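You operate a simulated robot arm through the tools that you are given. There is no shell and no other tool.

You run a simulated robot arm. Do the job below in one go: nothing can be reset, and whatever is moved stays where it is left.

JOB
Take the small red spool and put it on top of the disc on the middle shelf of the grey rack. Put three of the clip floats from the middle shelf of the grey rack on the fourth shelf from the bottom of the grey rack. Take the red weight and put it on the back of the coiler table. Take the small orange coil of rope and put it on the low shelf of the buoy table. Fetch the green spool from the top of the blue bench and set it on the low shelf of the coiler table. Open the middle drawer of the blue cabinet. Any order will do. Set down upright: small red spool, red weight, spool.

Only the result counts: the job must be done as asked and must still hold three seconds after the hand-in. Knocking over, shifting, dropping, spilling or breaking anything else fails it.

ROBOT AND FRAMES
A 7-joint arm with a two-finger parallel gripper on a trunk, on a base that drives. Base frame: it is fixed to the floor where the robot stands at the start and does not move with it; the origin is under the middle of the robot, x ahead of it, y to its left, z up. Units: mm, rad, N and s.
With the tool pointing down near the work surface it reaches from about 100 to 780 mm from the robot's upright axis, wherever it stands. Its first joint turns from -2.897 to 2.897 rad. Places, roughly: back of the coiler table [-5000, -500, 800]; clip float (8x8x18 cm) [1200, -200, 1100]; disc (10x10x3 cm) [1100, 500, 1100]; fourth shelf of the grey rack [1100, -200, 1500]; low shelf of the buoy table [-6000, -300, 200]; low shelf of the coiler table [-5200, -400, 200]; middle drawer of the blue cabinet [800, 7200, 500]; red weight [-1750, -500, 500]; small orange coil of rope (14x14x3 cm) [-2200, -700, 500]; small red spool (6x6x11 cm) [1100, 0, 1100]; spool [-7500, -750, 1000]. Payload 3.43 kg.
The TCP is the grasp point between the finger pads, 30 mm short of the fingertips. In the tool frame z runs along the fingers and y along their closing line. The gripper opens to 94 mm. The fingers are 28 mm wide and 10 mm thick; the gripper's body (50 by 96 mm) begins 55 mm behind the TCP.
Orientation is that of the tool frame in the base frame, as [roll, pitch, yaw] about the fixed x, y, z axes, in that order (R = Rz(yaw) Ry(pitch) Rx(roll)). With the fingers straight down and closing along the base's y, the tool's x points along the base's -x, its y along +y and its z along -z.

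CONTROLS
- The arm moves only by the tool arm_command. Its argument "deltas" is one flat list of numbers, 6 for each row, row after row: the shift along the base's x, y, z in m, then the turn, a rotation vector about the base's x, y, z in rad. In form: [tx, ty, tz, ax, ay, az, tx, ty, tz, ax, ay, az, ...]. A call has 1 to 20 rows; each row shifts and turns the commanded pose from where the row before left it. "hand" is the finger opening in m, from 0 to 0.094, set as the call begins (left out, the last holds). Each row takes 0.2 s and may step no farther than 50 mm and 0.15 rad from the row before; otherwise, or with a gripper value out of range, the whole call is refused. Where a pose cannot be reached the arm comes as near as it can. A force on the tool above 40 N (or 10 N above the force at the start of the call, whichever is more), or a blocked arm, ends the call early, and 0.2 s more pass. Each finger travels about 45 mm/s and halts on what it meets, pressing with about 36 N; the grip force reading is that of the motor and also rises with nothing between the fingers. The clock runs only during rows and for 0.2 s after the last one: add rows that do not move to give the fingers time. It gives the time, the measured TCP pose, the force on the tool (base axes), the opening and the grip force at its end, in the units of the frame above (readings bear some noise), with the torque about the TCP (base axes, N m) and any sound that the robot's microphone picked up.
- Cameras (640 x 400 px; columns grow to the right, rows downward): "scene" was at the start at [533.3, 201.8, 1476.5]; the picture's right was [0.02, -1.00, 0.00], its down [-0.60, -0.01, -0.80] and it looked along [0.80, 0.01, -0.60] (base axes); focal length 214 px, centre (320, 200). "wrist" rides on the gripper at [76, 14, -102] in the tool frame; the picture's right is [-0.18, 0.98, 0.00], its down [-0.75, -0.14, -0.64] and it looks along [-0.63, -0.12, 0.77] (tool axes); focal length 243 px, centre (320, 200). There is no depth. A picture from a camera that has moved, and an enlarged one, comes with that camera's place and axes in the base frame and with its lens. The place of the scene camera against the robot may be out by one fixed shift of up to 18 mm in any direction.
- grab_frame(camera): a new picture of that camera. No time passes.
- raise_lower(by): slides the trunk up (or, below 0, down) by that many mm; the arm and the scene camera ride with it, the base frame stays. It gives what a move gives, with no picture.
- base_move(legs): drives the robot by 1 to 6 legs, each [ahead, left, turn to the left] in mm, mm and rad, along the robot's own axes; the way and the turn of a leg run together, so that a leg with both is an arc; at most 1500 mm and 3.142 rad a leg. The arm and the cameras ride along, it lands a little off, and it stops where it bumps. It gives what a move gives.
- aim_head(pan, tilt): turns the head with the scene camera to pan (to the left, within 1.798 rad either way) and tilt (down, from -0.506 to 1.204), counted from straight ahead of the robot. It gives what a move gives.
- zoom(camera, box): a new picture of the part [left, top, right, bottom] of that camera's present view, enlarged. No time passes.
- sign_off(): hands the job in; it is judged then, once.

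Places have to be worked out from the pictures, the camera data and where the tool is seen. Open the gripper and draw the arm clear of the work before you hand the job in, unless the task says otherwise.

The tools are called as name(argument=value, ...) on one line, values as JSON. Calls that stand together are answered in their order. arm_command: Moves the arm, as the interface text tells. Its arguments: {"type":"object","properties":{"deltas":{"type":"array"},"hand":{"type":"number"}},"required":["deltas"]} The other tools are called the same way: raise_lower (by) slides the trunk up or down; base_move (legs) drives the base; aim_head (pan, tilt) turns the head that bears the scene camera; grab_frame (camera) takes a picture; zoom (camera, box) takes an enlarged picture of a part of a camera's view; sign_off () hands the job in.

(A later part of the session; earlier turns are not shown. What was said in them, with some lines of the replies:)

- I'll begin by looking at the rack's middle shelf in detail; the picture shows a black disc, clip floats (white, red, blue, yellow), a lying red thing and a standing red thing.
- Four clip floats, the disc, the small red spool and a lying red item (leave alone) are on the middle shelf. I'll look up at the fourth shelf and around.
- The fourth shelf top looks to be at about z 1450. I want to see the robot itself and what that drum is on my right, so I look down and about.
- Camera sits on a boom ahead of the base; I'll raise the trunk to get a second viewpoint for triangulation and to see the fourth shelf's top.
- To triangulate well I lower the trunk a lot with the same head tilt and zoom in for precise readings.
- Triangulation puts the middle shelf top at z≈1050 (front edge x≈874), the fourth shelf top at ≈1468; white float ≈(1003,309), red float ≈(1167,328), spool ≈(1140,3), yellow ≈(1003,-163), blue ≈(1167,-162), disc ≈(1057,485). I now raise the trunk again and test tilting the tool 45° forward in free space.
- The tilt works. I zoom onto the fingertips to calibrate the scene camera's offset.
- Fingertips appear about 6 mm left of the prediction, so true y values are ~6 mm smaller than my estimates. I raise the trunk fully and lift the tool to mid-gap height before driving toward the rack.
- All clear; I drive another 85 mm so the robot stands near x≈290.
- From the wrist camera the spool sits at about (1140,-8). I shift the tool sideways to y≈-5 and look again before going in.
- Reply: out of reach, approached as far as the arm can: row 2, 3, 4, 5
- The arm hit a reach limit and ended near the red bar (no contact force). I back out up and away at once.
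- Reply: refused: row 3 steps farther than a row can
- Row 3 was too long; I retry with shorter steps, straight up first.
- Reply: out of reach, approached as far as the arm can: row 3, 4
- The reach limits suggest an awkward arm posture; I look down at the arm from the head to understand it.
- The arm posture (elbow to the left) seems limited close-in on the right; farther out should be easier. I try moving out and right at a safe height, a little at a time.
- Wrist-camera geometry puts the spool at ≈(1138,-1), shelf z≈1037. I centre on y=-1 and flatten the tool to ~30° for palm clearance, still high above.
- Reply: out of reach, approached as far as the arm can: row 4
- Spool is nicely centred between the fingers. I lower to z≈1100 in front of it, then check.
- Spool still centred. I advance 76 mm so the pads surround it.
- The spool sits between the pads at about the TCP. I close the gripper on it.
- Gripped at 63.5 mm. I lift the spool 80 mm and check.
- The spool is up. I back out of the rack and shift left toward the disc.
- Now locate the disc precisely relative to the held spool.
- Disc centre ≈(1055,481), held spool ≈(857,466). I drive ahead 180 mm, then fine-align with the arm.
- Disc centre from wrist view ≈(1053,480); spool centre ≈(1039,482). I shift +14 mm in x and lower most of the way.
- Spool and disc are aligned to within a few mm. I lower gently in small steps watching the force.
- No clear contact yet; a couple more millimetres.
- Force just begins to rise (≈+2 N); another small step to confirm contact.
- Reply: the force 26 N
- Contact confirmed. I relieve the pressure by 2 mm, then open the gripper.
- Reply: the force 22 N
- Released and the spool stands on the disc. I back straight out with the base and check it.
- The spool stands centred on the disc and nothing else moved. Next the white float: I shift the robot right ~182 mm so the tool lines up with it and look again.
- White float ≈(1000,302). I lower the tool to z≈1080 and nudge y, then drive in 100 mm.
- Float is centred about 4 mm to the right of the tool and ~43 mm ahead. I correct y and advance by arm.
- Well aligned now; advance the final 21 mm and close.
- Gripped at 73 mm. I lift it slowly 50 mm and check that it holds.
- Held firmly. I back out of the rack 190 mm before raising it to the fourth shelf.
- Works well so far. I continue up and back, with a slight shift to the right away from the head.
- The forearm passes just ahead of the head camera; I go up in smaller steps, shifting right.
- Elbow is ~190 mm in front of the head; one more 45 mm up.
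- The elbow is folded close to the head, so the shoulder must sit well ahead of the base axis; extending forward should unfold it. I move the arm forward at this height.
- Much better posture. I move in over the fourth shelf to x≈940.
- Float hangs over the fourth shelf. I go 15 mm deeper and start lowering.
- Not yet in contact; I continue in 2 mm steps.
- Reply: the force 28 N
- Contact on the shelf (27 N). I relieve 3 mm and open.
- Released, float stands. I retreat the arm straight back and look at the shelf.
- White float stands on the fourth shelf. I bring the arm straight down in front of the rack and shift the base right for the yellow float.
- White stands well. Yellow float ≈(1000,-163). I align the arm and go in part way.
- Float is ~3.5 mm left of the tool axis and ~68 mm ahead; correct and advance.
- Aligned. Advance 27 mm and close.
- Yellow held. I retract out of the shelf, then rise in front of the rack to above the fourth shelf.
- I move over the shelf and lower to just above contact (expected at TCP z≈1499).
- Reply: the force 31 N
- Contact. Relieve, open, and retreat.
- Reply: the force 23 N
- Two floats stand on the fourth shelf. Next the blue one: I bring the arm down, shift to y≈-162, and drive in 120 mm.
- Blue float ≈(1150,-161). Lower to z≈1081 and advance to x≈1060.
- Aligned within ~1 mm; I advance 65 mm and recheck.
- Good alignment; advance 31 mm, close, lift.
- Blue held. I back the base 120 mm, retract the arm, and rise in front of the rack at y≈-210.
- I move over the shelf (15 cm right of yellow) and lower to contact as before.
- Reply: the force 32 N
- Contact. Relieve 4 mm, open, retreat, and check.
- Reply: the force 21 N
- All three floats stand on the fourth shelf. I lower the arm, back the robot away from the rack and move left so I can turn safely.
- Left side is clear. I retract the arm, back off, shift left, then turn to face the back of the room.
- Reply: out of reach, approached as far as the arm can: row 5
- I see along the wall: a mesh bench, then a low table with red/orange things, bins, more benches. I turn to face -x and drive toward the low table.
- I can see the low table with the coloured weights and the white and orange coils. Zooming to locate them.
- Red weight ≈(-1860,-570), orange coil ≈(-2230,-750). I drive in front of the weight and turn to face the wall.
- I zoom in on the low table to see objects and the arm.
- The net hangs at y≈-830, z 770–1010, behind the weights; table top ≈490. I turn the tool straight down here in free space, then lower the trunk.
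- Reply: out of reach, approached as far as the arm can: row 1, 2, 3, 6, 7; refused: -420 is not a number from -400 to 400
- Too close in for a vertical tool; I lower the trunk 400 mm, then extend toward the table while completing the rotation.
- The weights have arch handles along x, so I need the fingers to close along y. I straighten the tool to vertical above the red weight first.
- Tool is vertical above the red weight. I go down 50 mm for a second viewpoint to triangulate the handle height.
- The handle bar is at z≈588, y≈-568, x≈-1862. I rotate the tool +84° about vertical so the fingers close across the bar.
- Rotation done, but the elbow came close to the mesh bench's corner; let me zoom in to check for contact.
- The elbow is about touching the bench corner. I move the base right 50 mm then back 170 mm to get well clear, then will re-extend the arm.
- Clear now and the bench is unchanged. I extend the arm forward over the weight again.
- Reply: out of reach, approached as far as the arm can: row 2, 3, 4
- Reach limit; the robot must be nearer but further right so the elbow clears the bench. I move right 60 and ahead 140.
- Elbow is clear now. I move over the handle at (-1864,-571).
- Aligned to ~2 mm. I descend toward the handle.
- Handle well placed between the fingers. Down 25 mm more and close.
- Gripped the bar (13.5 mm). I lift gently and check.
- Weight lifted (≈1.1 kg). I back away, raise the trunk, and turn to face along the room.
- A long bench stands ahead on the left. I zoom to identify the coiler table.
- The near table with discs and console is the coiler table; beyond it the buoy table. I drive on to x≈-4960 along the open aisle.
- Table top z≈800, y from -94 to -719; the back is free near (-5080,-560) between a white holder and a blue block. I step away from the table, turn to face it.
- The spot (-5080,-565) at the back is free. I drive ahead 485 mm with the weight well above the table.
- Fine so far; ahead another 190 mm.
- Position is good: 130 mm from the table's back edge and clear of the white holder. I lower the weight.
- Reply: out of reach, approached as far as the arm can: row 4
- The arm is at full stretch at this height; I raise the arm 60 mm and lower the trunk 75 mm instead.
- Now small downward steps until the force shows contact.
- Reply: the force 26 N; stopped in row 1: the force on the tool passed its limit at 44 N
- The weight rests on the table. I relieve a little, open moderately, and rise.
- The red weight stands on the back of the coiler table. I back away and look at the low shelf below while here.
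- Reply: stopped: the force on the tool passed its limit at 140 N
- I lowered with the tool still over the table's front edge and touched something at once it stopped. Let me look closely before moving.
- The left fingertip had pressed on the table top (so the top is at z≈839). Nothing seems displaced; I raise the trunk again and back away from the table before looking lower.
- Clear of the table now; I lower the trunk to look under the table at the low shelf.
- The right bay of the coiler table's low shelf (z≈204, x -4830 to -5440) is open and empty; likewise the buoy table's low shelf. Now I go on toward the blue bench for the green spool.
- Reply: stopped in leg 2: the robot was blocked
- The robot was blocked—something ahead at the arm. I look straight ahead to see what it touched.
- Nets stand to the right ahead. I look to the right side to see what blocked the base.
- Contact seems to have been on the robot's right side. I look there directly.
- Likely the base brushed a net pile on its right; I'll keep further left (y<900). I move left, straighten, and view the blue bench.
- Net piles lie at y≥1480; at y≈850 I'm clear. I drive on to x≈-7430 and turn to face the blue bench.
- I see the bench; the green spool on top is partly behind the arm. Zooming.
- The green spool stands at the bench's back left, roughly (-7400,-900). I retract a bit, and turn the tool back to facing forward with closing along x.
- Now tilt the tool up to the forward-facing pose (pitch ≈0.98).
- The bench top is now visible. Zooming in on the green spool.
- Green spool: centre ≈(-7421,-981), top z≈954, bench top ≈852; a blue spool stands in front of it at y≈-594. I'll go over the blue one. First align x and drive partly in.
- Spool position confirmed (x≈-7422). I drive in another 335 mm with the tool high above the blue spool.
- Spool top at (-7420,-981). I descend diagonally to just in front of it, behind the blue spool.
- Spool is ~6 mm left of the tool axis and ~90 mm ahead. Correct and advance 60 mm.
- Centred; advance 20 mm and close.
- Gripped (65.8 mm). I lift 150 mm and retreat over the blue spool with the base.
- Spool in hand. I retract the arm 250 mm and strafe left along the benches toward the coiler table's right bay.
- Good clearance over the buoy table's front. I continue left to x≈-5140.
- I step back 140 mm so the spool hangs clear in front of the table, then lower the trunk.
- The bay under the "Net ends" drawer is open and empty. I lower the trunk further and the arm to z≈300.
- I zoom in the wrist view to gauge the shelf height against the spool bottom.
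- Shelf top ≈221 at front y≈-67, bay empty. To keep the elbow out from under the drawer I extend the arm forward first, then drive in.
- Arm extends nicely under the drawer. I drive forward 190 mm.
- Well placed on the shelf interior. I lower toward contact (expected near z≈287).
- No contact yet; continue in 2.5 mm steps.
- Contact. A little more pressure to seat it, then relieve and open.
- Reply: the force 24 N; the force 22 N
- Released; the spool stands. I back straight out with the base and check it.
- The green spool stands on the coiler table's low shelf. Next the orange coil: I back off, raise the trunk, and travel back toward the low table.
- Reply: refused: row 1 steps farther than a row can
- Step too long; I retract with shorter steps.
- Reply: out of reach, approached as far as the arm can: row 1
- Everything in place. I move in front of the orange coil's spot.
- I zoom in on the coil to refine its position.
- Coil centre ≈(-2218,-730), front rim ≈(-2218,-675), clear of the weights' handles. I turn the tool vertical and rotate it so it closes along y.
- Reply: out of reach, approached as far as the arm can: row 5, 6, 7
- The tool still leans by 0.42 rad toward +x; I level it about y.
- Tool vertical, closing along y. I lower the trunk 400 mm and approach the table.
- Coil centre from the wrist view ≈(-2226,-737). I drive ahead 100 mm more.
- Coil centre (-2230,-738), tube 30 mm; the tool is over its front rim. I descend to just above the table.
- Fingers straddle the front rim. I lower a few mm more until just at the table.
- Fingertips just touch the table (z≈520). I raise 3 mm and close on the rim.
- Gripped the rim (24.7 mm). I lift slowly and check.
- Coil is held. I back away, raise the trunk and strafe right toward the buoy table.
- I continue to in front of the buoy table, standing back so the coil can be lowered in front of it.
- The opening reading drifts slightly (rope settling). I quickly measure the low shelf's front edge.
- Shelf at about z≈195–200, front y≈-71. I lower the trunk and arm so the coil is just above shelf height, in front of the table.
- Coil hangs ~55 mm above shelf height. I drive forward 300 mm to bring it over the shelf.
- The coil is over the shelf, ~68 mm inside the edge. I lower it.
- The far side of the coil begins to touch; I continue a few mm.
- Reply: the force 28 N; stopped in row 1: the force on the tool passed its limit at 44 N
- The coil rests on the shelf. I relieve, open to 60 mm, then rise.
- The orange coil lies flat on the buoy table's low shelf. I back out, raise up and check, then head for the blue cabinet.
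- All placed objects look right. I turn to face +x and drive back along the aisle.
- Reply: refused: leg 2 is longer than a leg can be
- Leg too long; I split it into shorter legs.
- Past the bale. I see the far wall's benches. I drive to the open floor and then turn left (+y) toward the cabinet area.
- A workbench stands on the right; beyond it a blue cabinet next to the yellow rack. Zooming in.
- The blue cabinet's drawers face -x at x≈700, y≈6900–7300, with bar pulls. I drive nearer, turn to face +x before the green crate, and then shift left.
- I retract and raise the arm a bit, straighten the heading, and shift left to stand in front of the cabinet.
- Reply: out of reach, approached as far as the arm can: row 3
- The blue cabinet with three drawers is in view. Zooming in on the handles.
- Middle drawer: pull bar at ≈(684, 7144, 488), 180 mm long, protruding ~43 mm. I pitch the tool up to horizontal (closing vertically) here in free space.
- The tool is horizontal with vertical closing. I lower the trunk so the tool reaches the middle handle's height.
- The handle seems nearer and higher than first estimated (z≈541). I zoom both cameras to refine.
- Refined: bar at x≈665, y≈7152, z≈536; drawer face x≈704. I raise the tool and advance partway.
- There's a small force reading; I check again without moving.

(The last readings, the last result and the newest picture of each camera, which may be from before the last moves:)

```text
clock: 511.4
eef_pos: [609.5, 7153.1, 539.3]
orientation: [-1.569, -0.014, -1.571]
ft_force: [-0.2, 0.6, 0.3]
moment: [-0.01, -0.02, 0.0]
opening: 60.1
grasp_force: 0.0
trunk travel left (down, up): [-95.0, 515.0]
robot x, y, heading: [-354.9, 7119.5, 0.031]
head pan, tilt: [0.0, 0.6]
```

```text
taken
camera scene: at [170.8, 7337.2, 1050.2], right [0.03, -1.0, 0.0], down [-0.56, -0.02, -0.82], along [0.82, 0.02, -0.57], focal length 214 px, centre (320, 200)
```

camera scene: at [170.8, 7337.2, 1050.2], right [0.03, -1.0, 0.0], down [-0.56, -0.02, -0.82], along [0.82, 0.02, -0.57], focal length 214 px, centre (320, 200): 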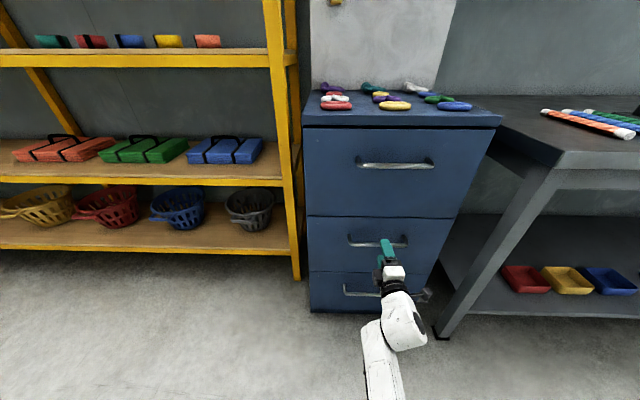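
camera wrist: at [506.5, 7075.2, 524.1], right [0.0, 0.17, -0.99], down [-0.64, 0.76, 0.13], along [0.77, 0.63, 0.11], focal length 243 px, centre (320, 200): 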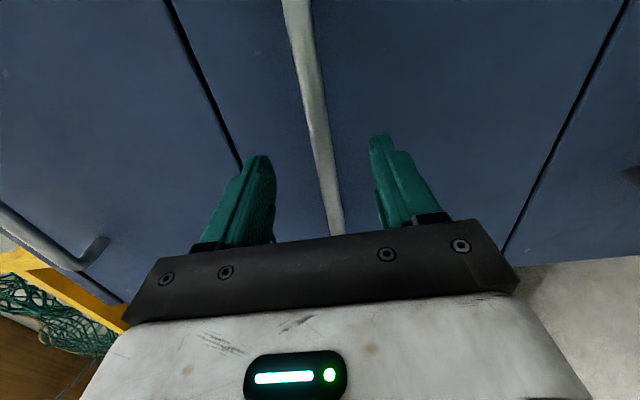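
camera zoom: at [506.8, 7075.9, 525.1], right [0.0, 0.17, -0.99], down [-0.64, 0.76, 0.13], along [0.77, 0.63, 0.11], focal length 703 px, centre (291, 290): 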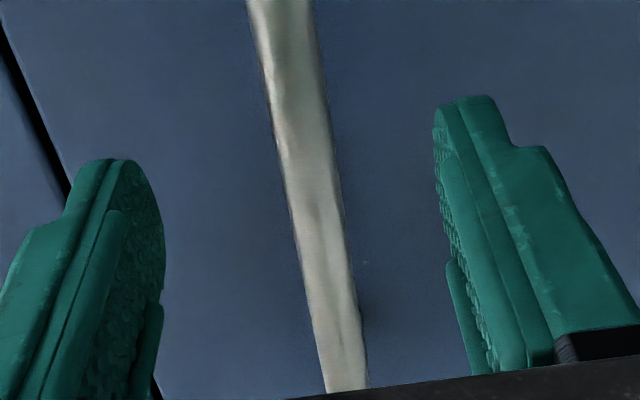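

Just a transient. The bar is centred between the fingers; I advance 52 mm.

arm_command(deltas=[0.03, 0, 0, 0, 0, 0, 0.022, 0, 0, 0, 0, 0, 0, 0, 0, 0, 0, 0])

grab_frame(camera="wrist")

zoom(camera="scene", box=[320, 210, 460, 297])

```text
clock: 512.2
eef_pos: [661.4, 7152.5, 535.0]
orientation: [-1.57, -0.017, -1.57]
ft_force: [0.3, -0.2, -1.0]
moment: [-0.04, 0.01, 0.0]
opening: 59.9
grasp_force: 0.0
trunk travel left (down, up): [-95.0, 515.0]
robot x, y, heading: [-359.4, 7120.7, 0.028]
head pan, tilt: [0.0, 0.6]
```

```text
taken
camera wrist: at [558.6, 7076.1, 522.2], right [0.0, 0.17, -0.99], down [-0.64, 0.76, 0.13], along [0.77, 0.63, 0.11], focal length 243 px, centre (320, 200)
```

wrist: 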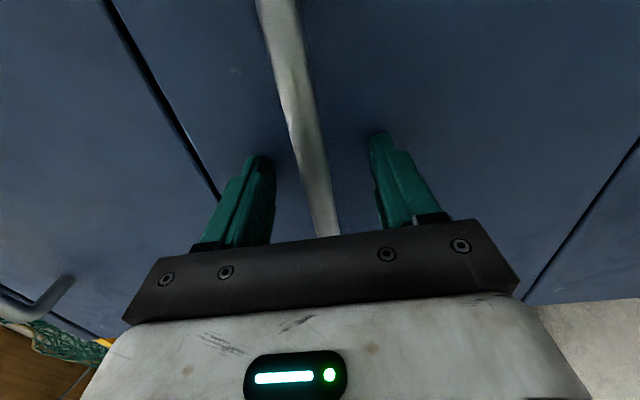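

```text
4.57 times, centred on (390, 254) of scene
camera zoom: at [170.7, 7337.3, 1050.2], right [0.03, -1.0, 0.0], down [-0.56, -0.02, -0.82], along [0.82, 0.02, -0.57], focal length 980 px, centre (0, -45)
```

zoom: 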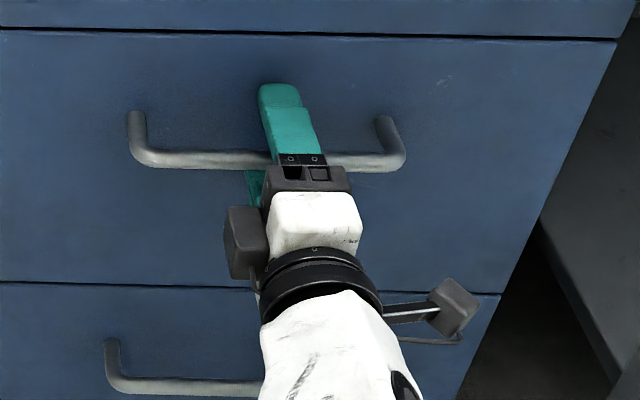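

The bar lies between the pads near the TCP. I close on it.

arm_command(deltas=[0, 0, 0, 0, 0, 0, 0, 0, 0, 0, 0, 0, 0, 0, 0, 0, 0, 0, 0, 0, 0, 0, 0, 0, 0, 0, 0, 0, 0, 0], hand=0.003)

grab_frame(camera="wrist")

```text
clock: 513.4
eef_pos: [660.9, 7153.1, 535.4]
orientation: [-1.572, -0.014, -1.572]
ft_force: [0.7, -0.1, 0.0]
moment: [1.07, 0.01, 0.12]
opening: 18.5
grasp_force: 45.0
trunk travel left (down, up): [-95.0, 515.0]
robot x, y, heading: [-357.4, 7120.7, 0.028]
head pan, tilt: [0.0, 0.6]
```

```text
taken
camera wrist: at [558.4, 7076.2, 522.0], right [0.0, 0.17, -0.99], down [-0.64, 0.75, 0.13], along [0.77, 0.63, 0.11], focal length 243 px, centre (320, 200)
```

wrist: 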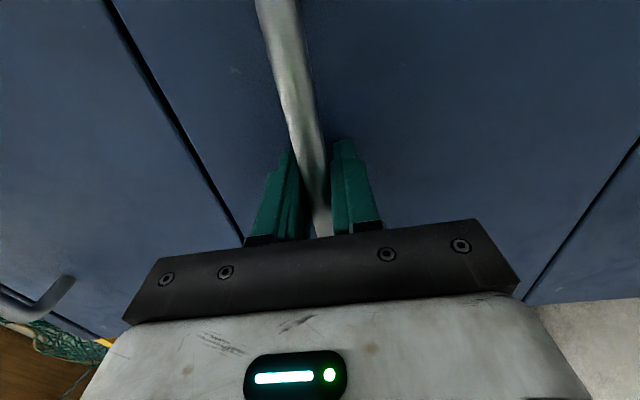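

Gripped (18.5 mm). I pull back with the arm in small steps.

arm_command(deltas=[-0.01, 0, 0, 0, 0, 0, -0.015, 0, 0, 0, 0, 0, -0.02, 0, 0, 0, 0, 0, -0.02, 0, 0, 0, 0, 0, 0, 0, 0, 0, 0, 0])

grab_frame(camera="scene")

```text
clock: 514.6
eef_pos: [597.4, 7152.8, 535.8]
orientation: [-1.571, -0.016, -1.571]
ft_force: [-0.6, -1.4, -0.3]
moment: [0.98, 0.0, -0.37]
opening: 18.5
grasp_force: 45.3
trunk travel left (down, up): [-95.0, 515.0]
robot x, y, heading: [-360.5, 7122.4, 0.037]
head pan, tilt: [0.0, 0.6]
```

```text
taken
camera scene: at [170.7, 7337.2, 1050.2], right [0.03, -1.0, 0.0], down [-0.56, -0.02, -0.82], along [0.82, 0.02, -0.57], focal length 214 px, centre (320, 200)
```

scene: 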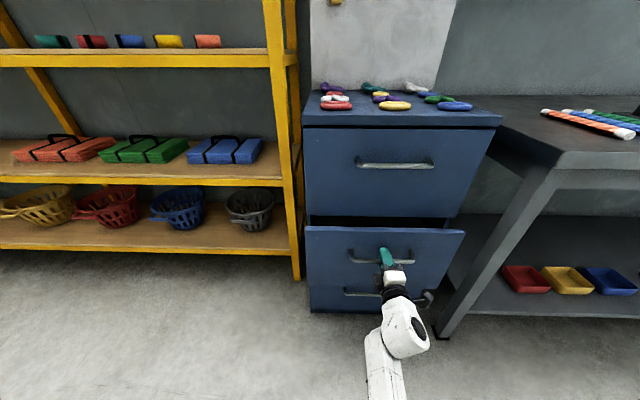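

The drawer is sliding open. I continue pulling.

arm_command(deltas=[-0.025, 0, 0, 0, 0, 0, -0.025, 0, 0, 0, 0, 0, -0.025, 0, 0, 0, 0, 0, -0.025, 0, 0, 0, 0, 0, 0, 0, 0, 0, 0, 0])

grab_frame(camera="scene")

```text
clock: 515.8
eef_pos: [496.5, 7151.6, 534.9]
orientation: [-1.57, -0.016, -1.57]
ft_force: [2.1, 11.7, -0.1]
moment: [0.98, 0.08, -0.66]
opening: 18.2
grasp_force: 44.7
trunk travel left (down, up): [-95.0, 515.0]
robot x, y, heading: [-352.9, 7117.2, 0.029]
head pan, tilt: [0.0, 0.6]
```

```text
taken
camera scene: at [170.9, 7337.1, 1050.1], right [0.03, -1.0, 0.0], down [-0.56, -0.02, -0.82], along [0.82, 0.02, -0.57], focal length 214 px, centre (320, 200)
```

scene: 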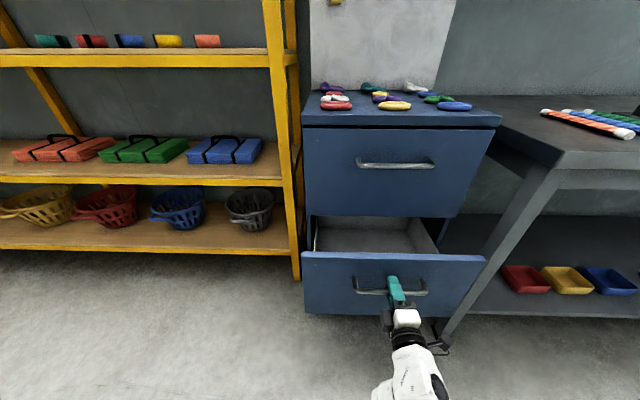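

Opened ~165 mm. I keep pulling with the arm.

arm_command(deltas=[-0.02, 0, 0, 0, 0, 0, -0.02, 0, 0, 0, 0, 0, -0.02, 0, 0, 0, 0, 0, 0, 0, 0, 0, 0, 0])

grab_frame(camera="scene")

```text
clock: 516.8
eef_pos: [437.4, 7152.2, 533.9]
orientation: [-1.574, -0.014, -1.572]
ft_force: [-1.0, 0.9, -14.0]
moment: [1.02, -0.07, 0.17]
opening: 18.5
grasp_force: 45.5
trunk travel left (down, up): [-95.0, 515.0]
robot x, y, heading: [-359.6, 7123.1, 0.029]
head pan, tilt: [0.0, 0.6]
```

```text
taken
camera scene: at [171.0, 7337.1, 1049.9], right [0.03, -1.0, 0.0], down [-0.57, -0.02, -0.82], along [0.82, 0.02, -0.57], focal length 214 px, centre (320, 200)
```

scene: 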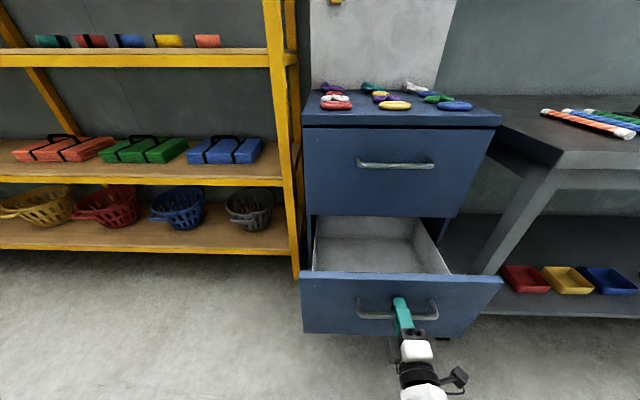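

Opened ~224 mm; I continue with the base to see if it reaches its stop.

base_move(legs=[[-70, 2, 0]])

grab_frame(camera="scene")

```text
clock: 517.8
eef_pos: [365.3, 7151.7, 535.3]
orientation: [-1.574, -0.016, -1.573]
ft_force: [1.5, -7.6, -19.0]
moment: [0.96, -0.12, -0.08]
opening: 18.6
grasp_force: 44.8
trunk travel left (down, up): [-95.0, 515.0]
robot x, y, heading: [-428.0, 7121.2, 0.034]
head pan, tilt: [0.0, 0.6]
```

```text
taken
camera scene: at [100.2, 7337.2, 1049.9], right [0.03, -1.0, 0.0], down [-0.57, -0.02, -0.82], along [0.82, 0.02, -0.57], focal length 214 px, centre (320, 200)
```

scene: 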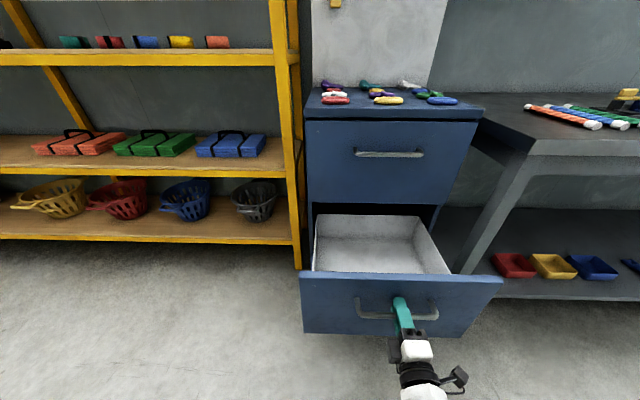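

The drawer is ~296 mm open, nearly its whole depth. I try a bit more with the force-limited arm to find the stop.

arm_command(deltas=[-0.012, 0, 0, 0, 0, 0, -0.012, 0, 0, 0, 0, 0, 0, 0, 0, 0, 0, 0])

grab_frame(camera="scene")

```text
clock: 518.6
eef_pos: [341.0, 7150.9, 533.8]
orientation: [-1.574, -0.012, -1.572]
ft_force: [14.9, 0.5, -7.1]
moment: [0.92, 0.08, -0.29]
opening: 14.3
grasp_force: 36.0
trunk travel left (down, up): [-95.0, 515.0]
robot x, y, heading: [-428.2, 7119.3, 0.026]
head pan, tilt: [0.0, 0.6]
```

```text
taken
camera scene: at [100.1, 7337.3, 1050.0], right [0.03, -1.0, 0.0], down [-0.57, -0.02, -0.82], along [0.82, 0.02, -0.57], focal length 214 px, centre (320, 200)
```

scene: 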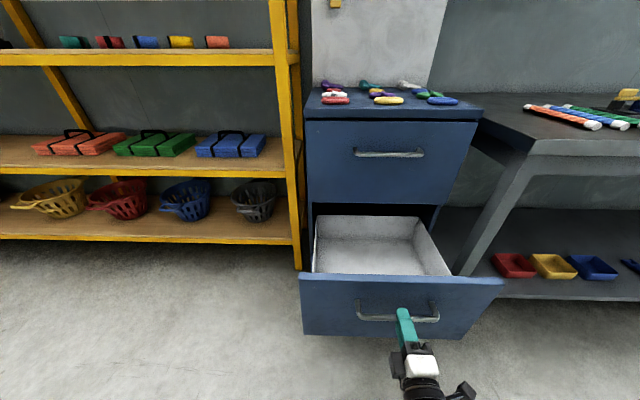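

The drawer hit its stop (the pads slipped on the bar). It's fully open; I release and back away.

arm_command(deltas=[0, 0, 0, 0, 0, 0, 0, 0, 0, 0, 0, 0, 0, 0, 0, 0, 0, 0, 0, 0, 0, 0, 0, 0], hand=0.07)

base_move(legs=[[-150, 0, 0]])

grab_frame(camera="scene")

grab_frame(camera="wrist")

```text
clock: 519.6
eef_pos: [340.8, 7150.1, 535.5]
orientation: [-1.573, -0.015, -1.572]
ft_force: [-0.6, 0.4, 0.3]
moment: [0.01, 0.02, 0.01]
opening: 69.9
grasp_force: 0.1
trunk travel left (down, up): [-95.0, 515.0]
robot x, y, heading: [-430.7, 7121.7, 0.031]
head pan, tilt: [0.0, 0.6]
```

```text
clock: 521.0
eef_pos: [191.9, 7146.2, 535.7]
orientation: [-1.573, -0.013, -1.575]
ft_force: [-0.2, -0.3, -0.1]
moment: [-0.03, -0.02, 0.02]
opening: 70.3
grasp_force: 0.0
trunk travel left (down, up): [-95.0, 515.0]
robot x, y, heading: [-580.1, 7117.5, 0.027]
head pan, tilt: [0.0, 0.6]
```

```text
taken
camera scene: at [-50.6, 7332.2, 1050.2], right [0.03, -1.0, 0.0], down [-0.56, -0.02, -0.82], along [0.82, 0.02, -0.57], focal length 214 px, centre (320, 200)
```

scene: 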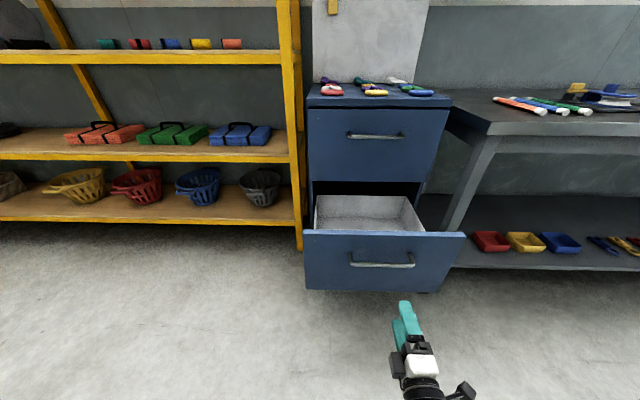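

```text
taken
camera wrist: at [87.9, 7069.9, 523.0], right [0.0, 0.17, -0.99], down [-0.64, 0.76, 0.13], along [0.77, 0.63, 0.11], focal length 243 px, centre (320, 200)
```

wrist: 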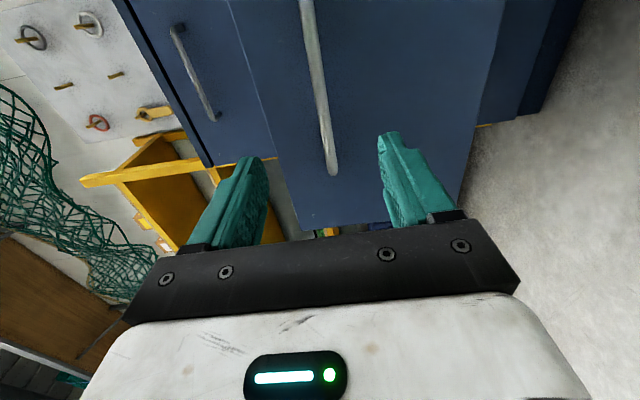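

Drawer fully open, gripper empty and clear. I open the gripper fully as a last step and confirm.

arm_command(deltas=[0, 0, 0, 0, 0, 0, 0, 0, 0, 0, 0, 0, 0, 0, 0, 0, 0, 0], hand=0.094)

zoom(camera="scene", box=[280, 60, 480, 310])

```text
clock: 521.8
eef_pos: [190.9, 7146.2, 534.6]
orientation: [-1.572, -0.013, -1.575]
ft_force: [0.1, -0.2, 0.9]
moment: [-0.02, -0.01, -0.04]
opening: 94.1
grasp_force: 0.0
trunk travel left (down, up): [-95.0, 515.0]
robot x, y, heading: [-579.6, 7114.8, 0.028]
head pan, tilt: [0.0, 0.6]
```

```text
1.60 times, centred on (380, 185) of scene
camera zoom: at [-50.6, 7332.2, 1050.2], right [0.03, -1.0, 0.0], down [-0.56, -0.02, -0.82], along [0.82, 0.02, -0.57], focal length 343 px, centre (224, 224)
```

zoom: 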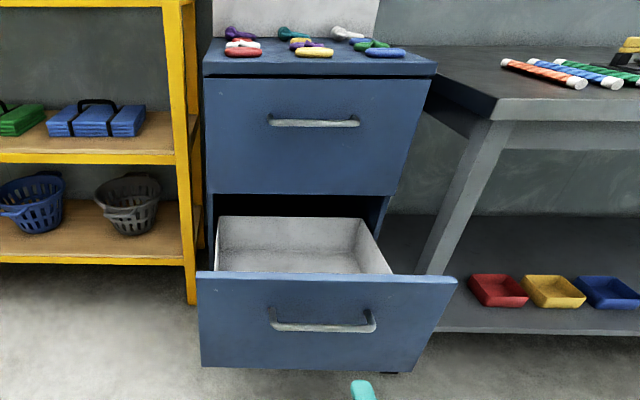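

The middle drawer is open and the gripper is open and clear. The spool is on the disc, three floats are on the fourth shelf, and the weight, coil and green spool are on their tables. I hand the job in.

sign_off()

```text
The job is handed in.
```

I handed the job in with all six parts done, but the robot touched three other things along the way. The result isn't back yet.

| Part | Where it is now |
|---|---|
| Small red spool | Upright on the disc, middle shelf of the grey rack |
| Clip floats | White, yellow and blue moved to the fourth shelf, all standing; the red one stayed on the middle shelf |
| Red weight | Upright on the back of the coiler table |
| Small orange coil of rope | Flat on the low shelf of the buoy table |
| Green spool | Upright on the low shelf of the coiler table, right-hand bay |
| Middle drawer of the blue cabinet | Pulled out about 300 mm, to its stop |

I looked at each item after setting it down, but I didn't go back to the grey rack for a close look at the end. In a distant view later on, the three floats were still on the fourth shelf.

Contacts that could count against it:
- **Mesh bench:** the arm's elbow most likely touched its front corner while I was reaching for the red weight.
- **Coiler table:** a fingertip pressed on the table top with about 140 N when I lowered the trunk too early.
- **Net pile:** something stopped the base on the way to the blue bench, most likely a net pile on the floor.

I saw nothing out of place in the pictures after any of these.
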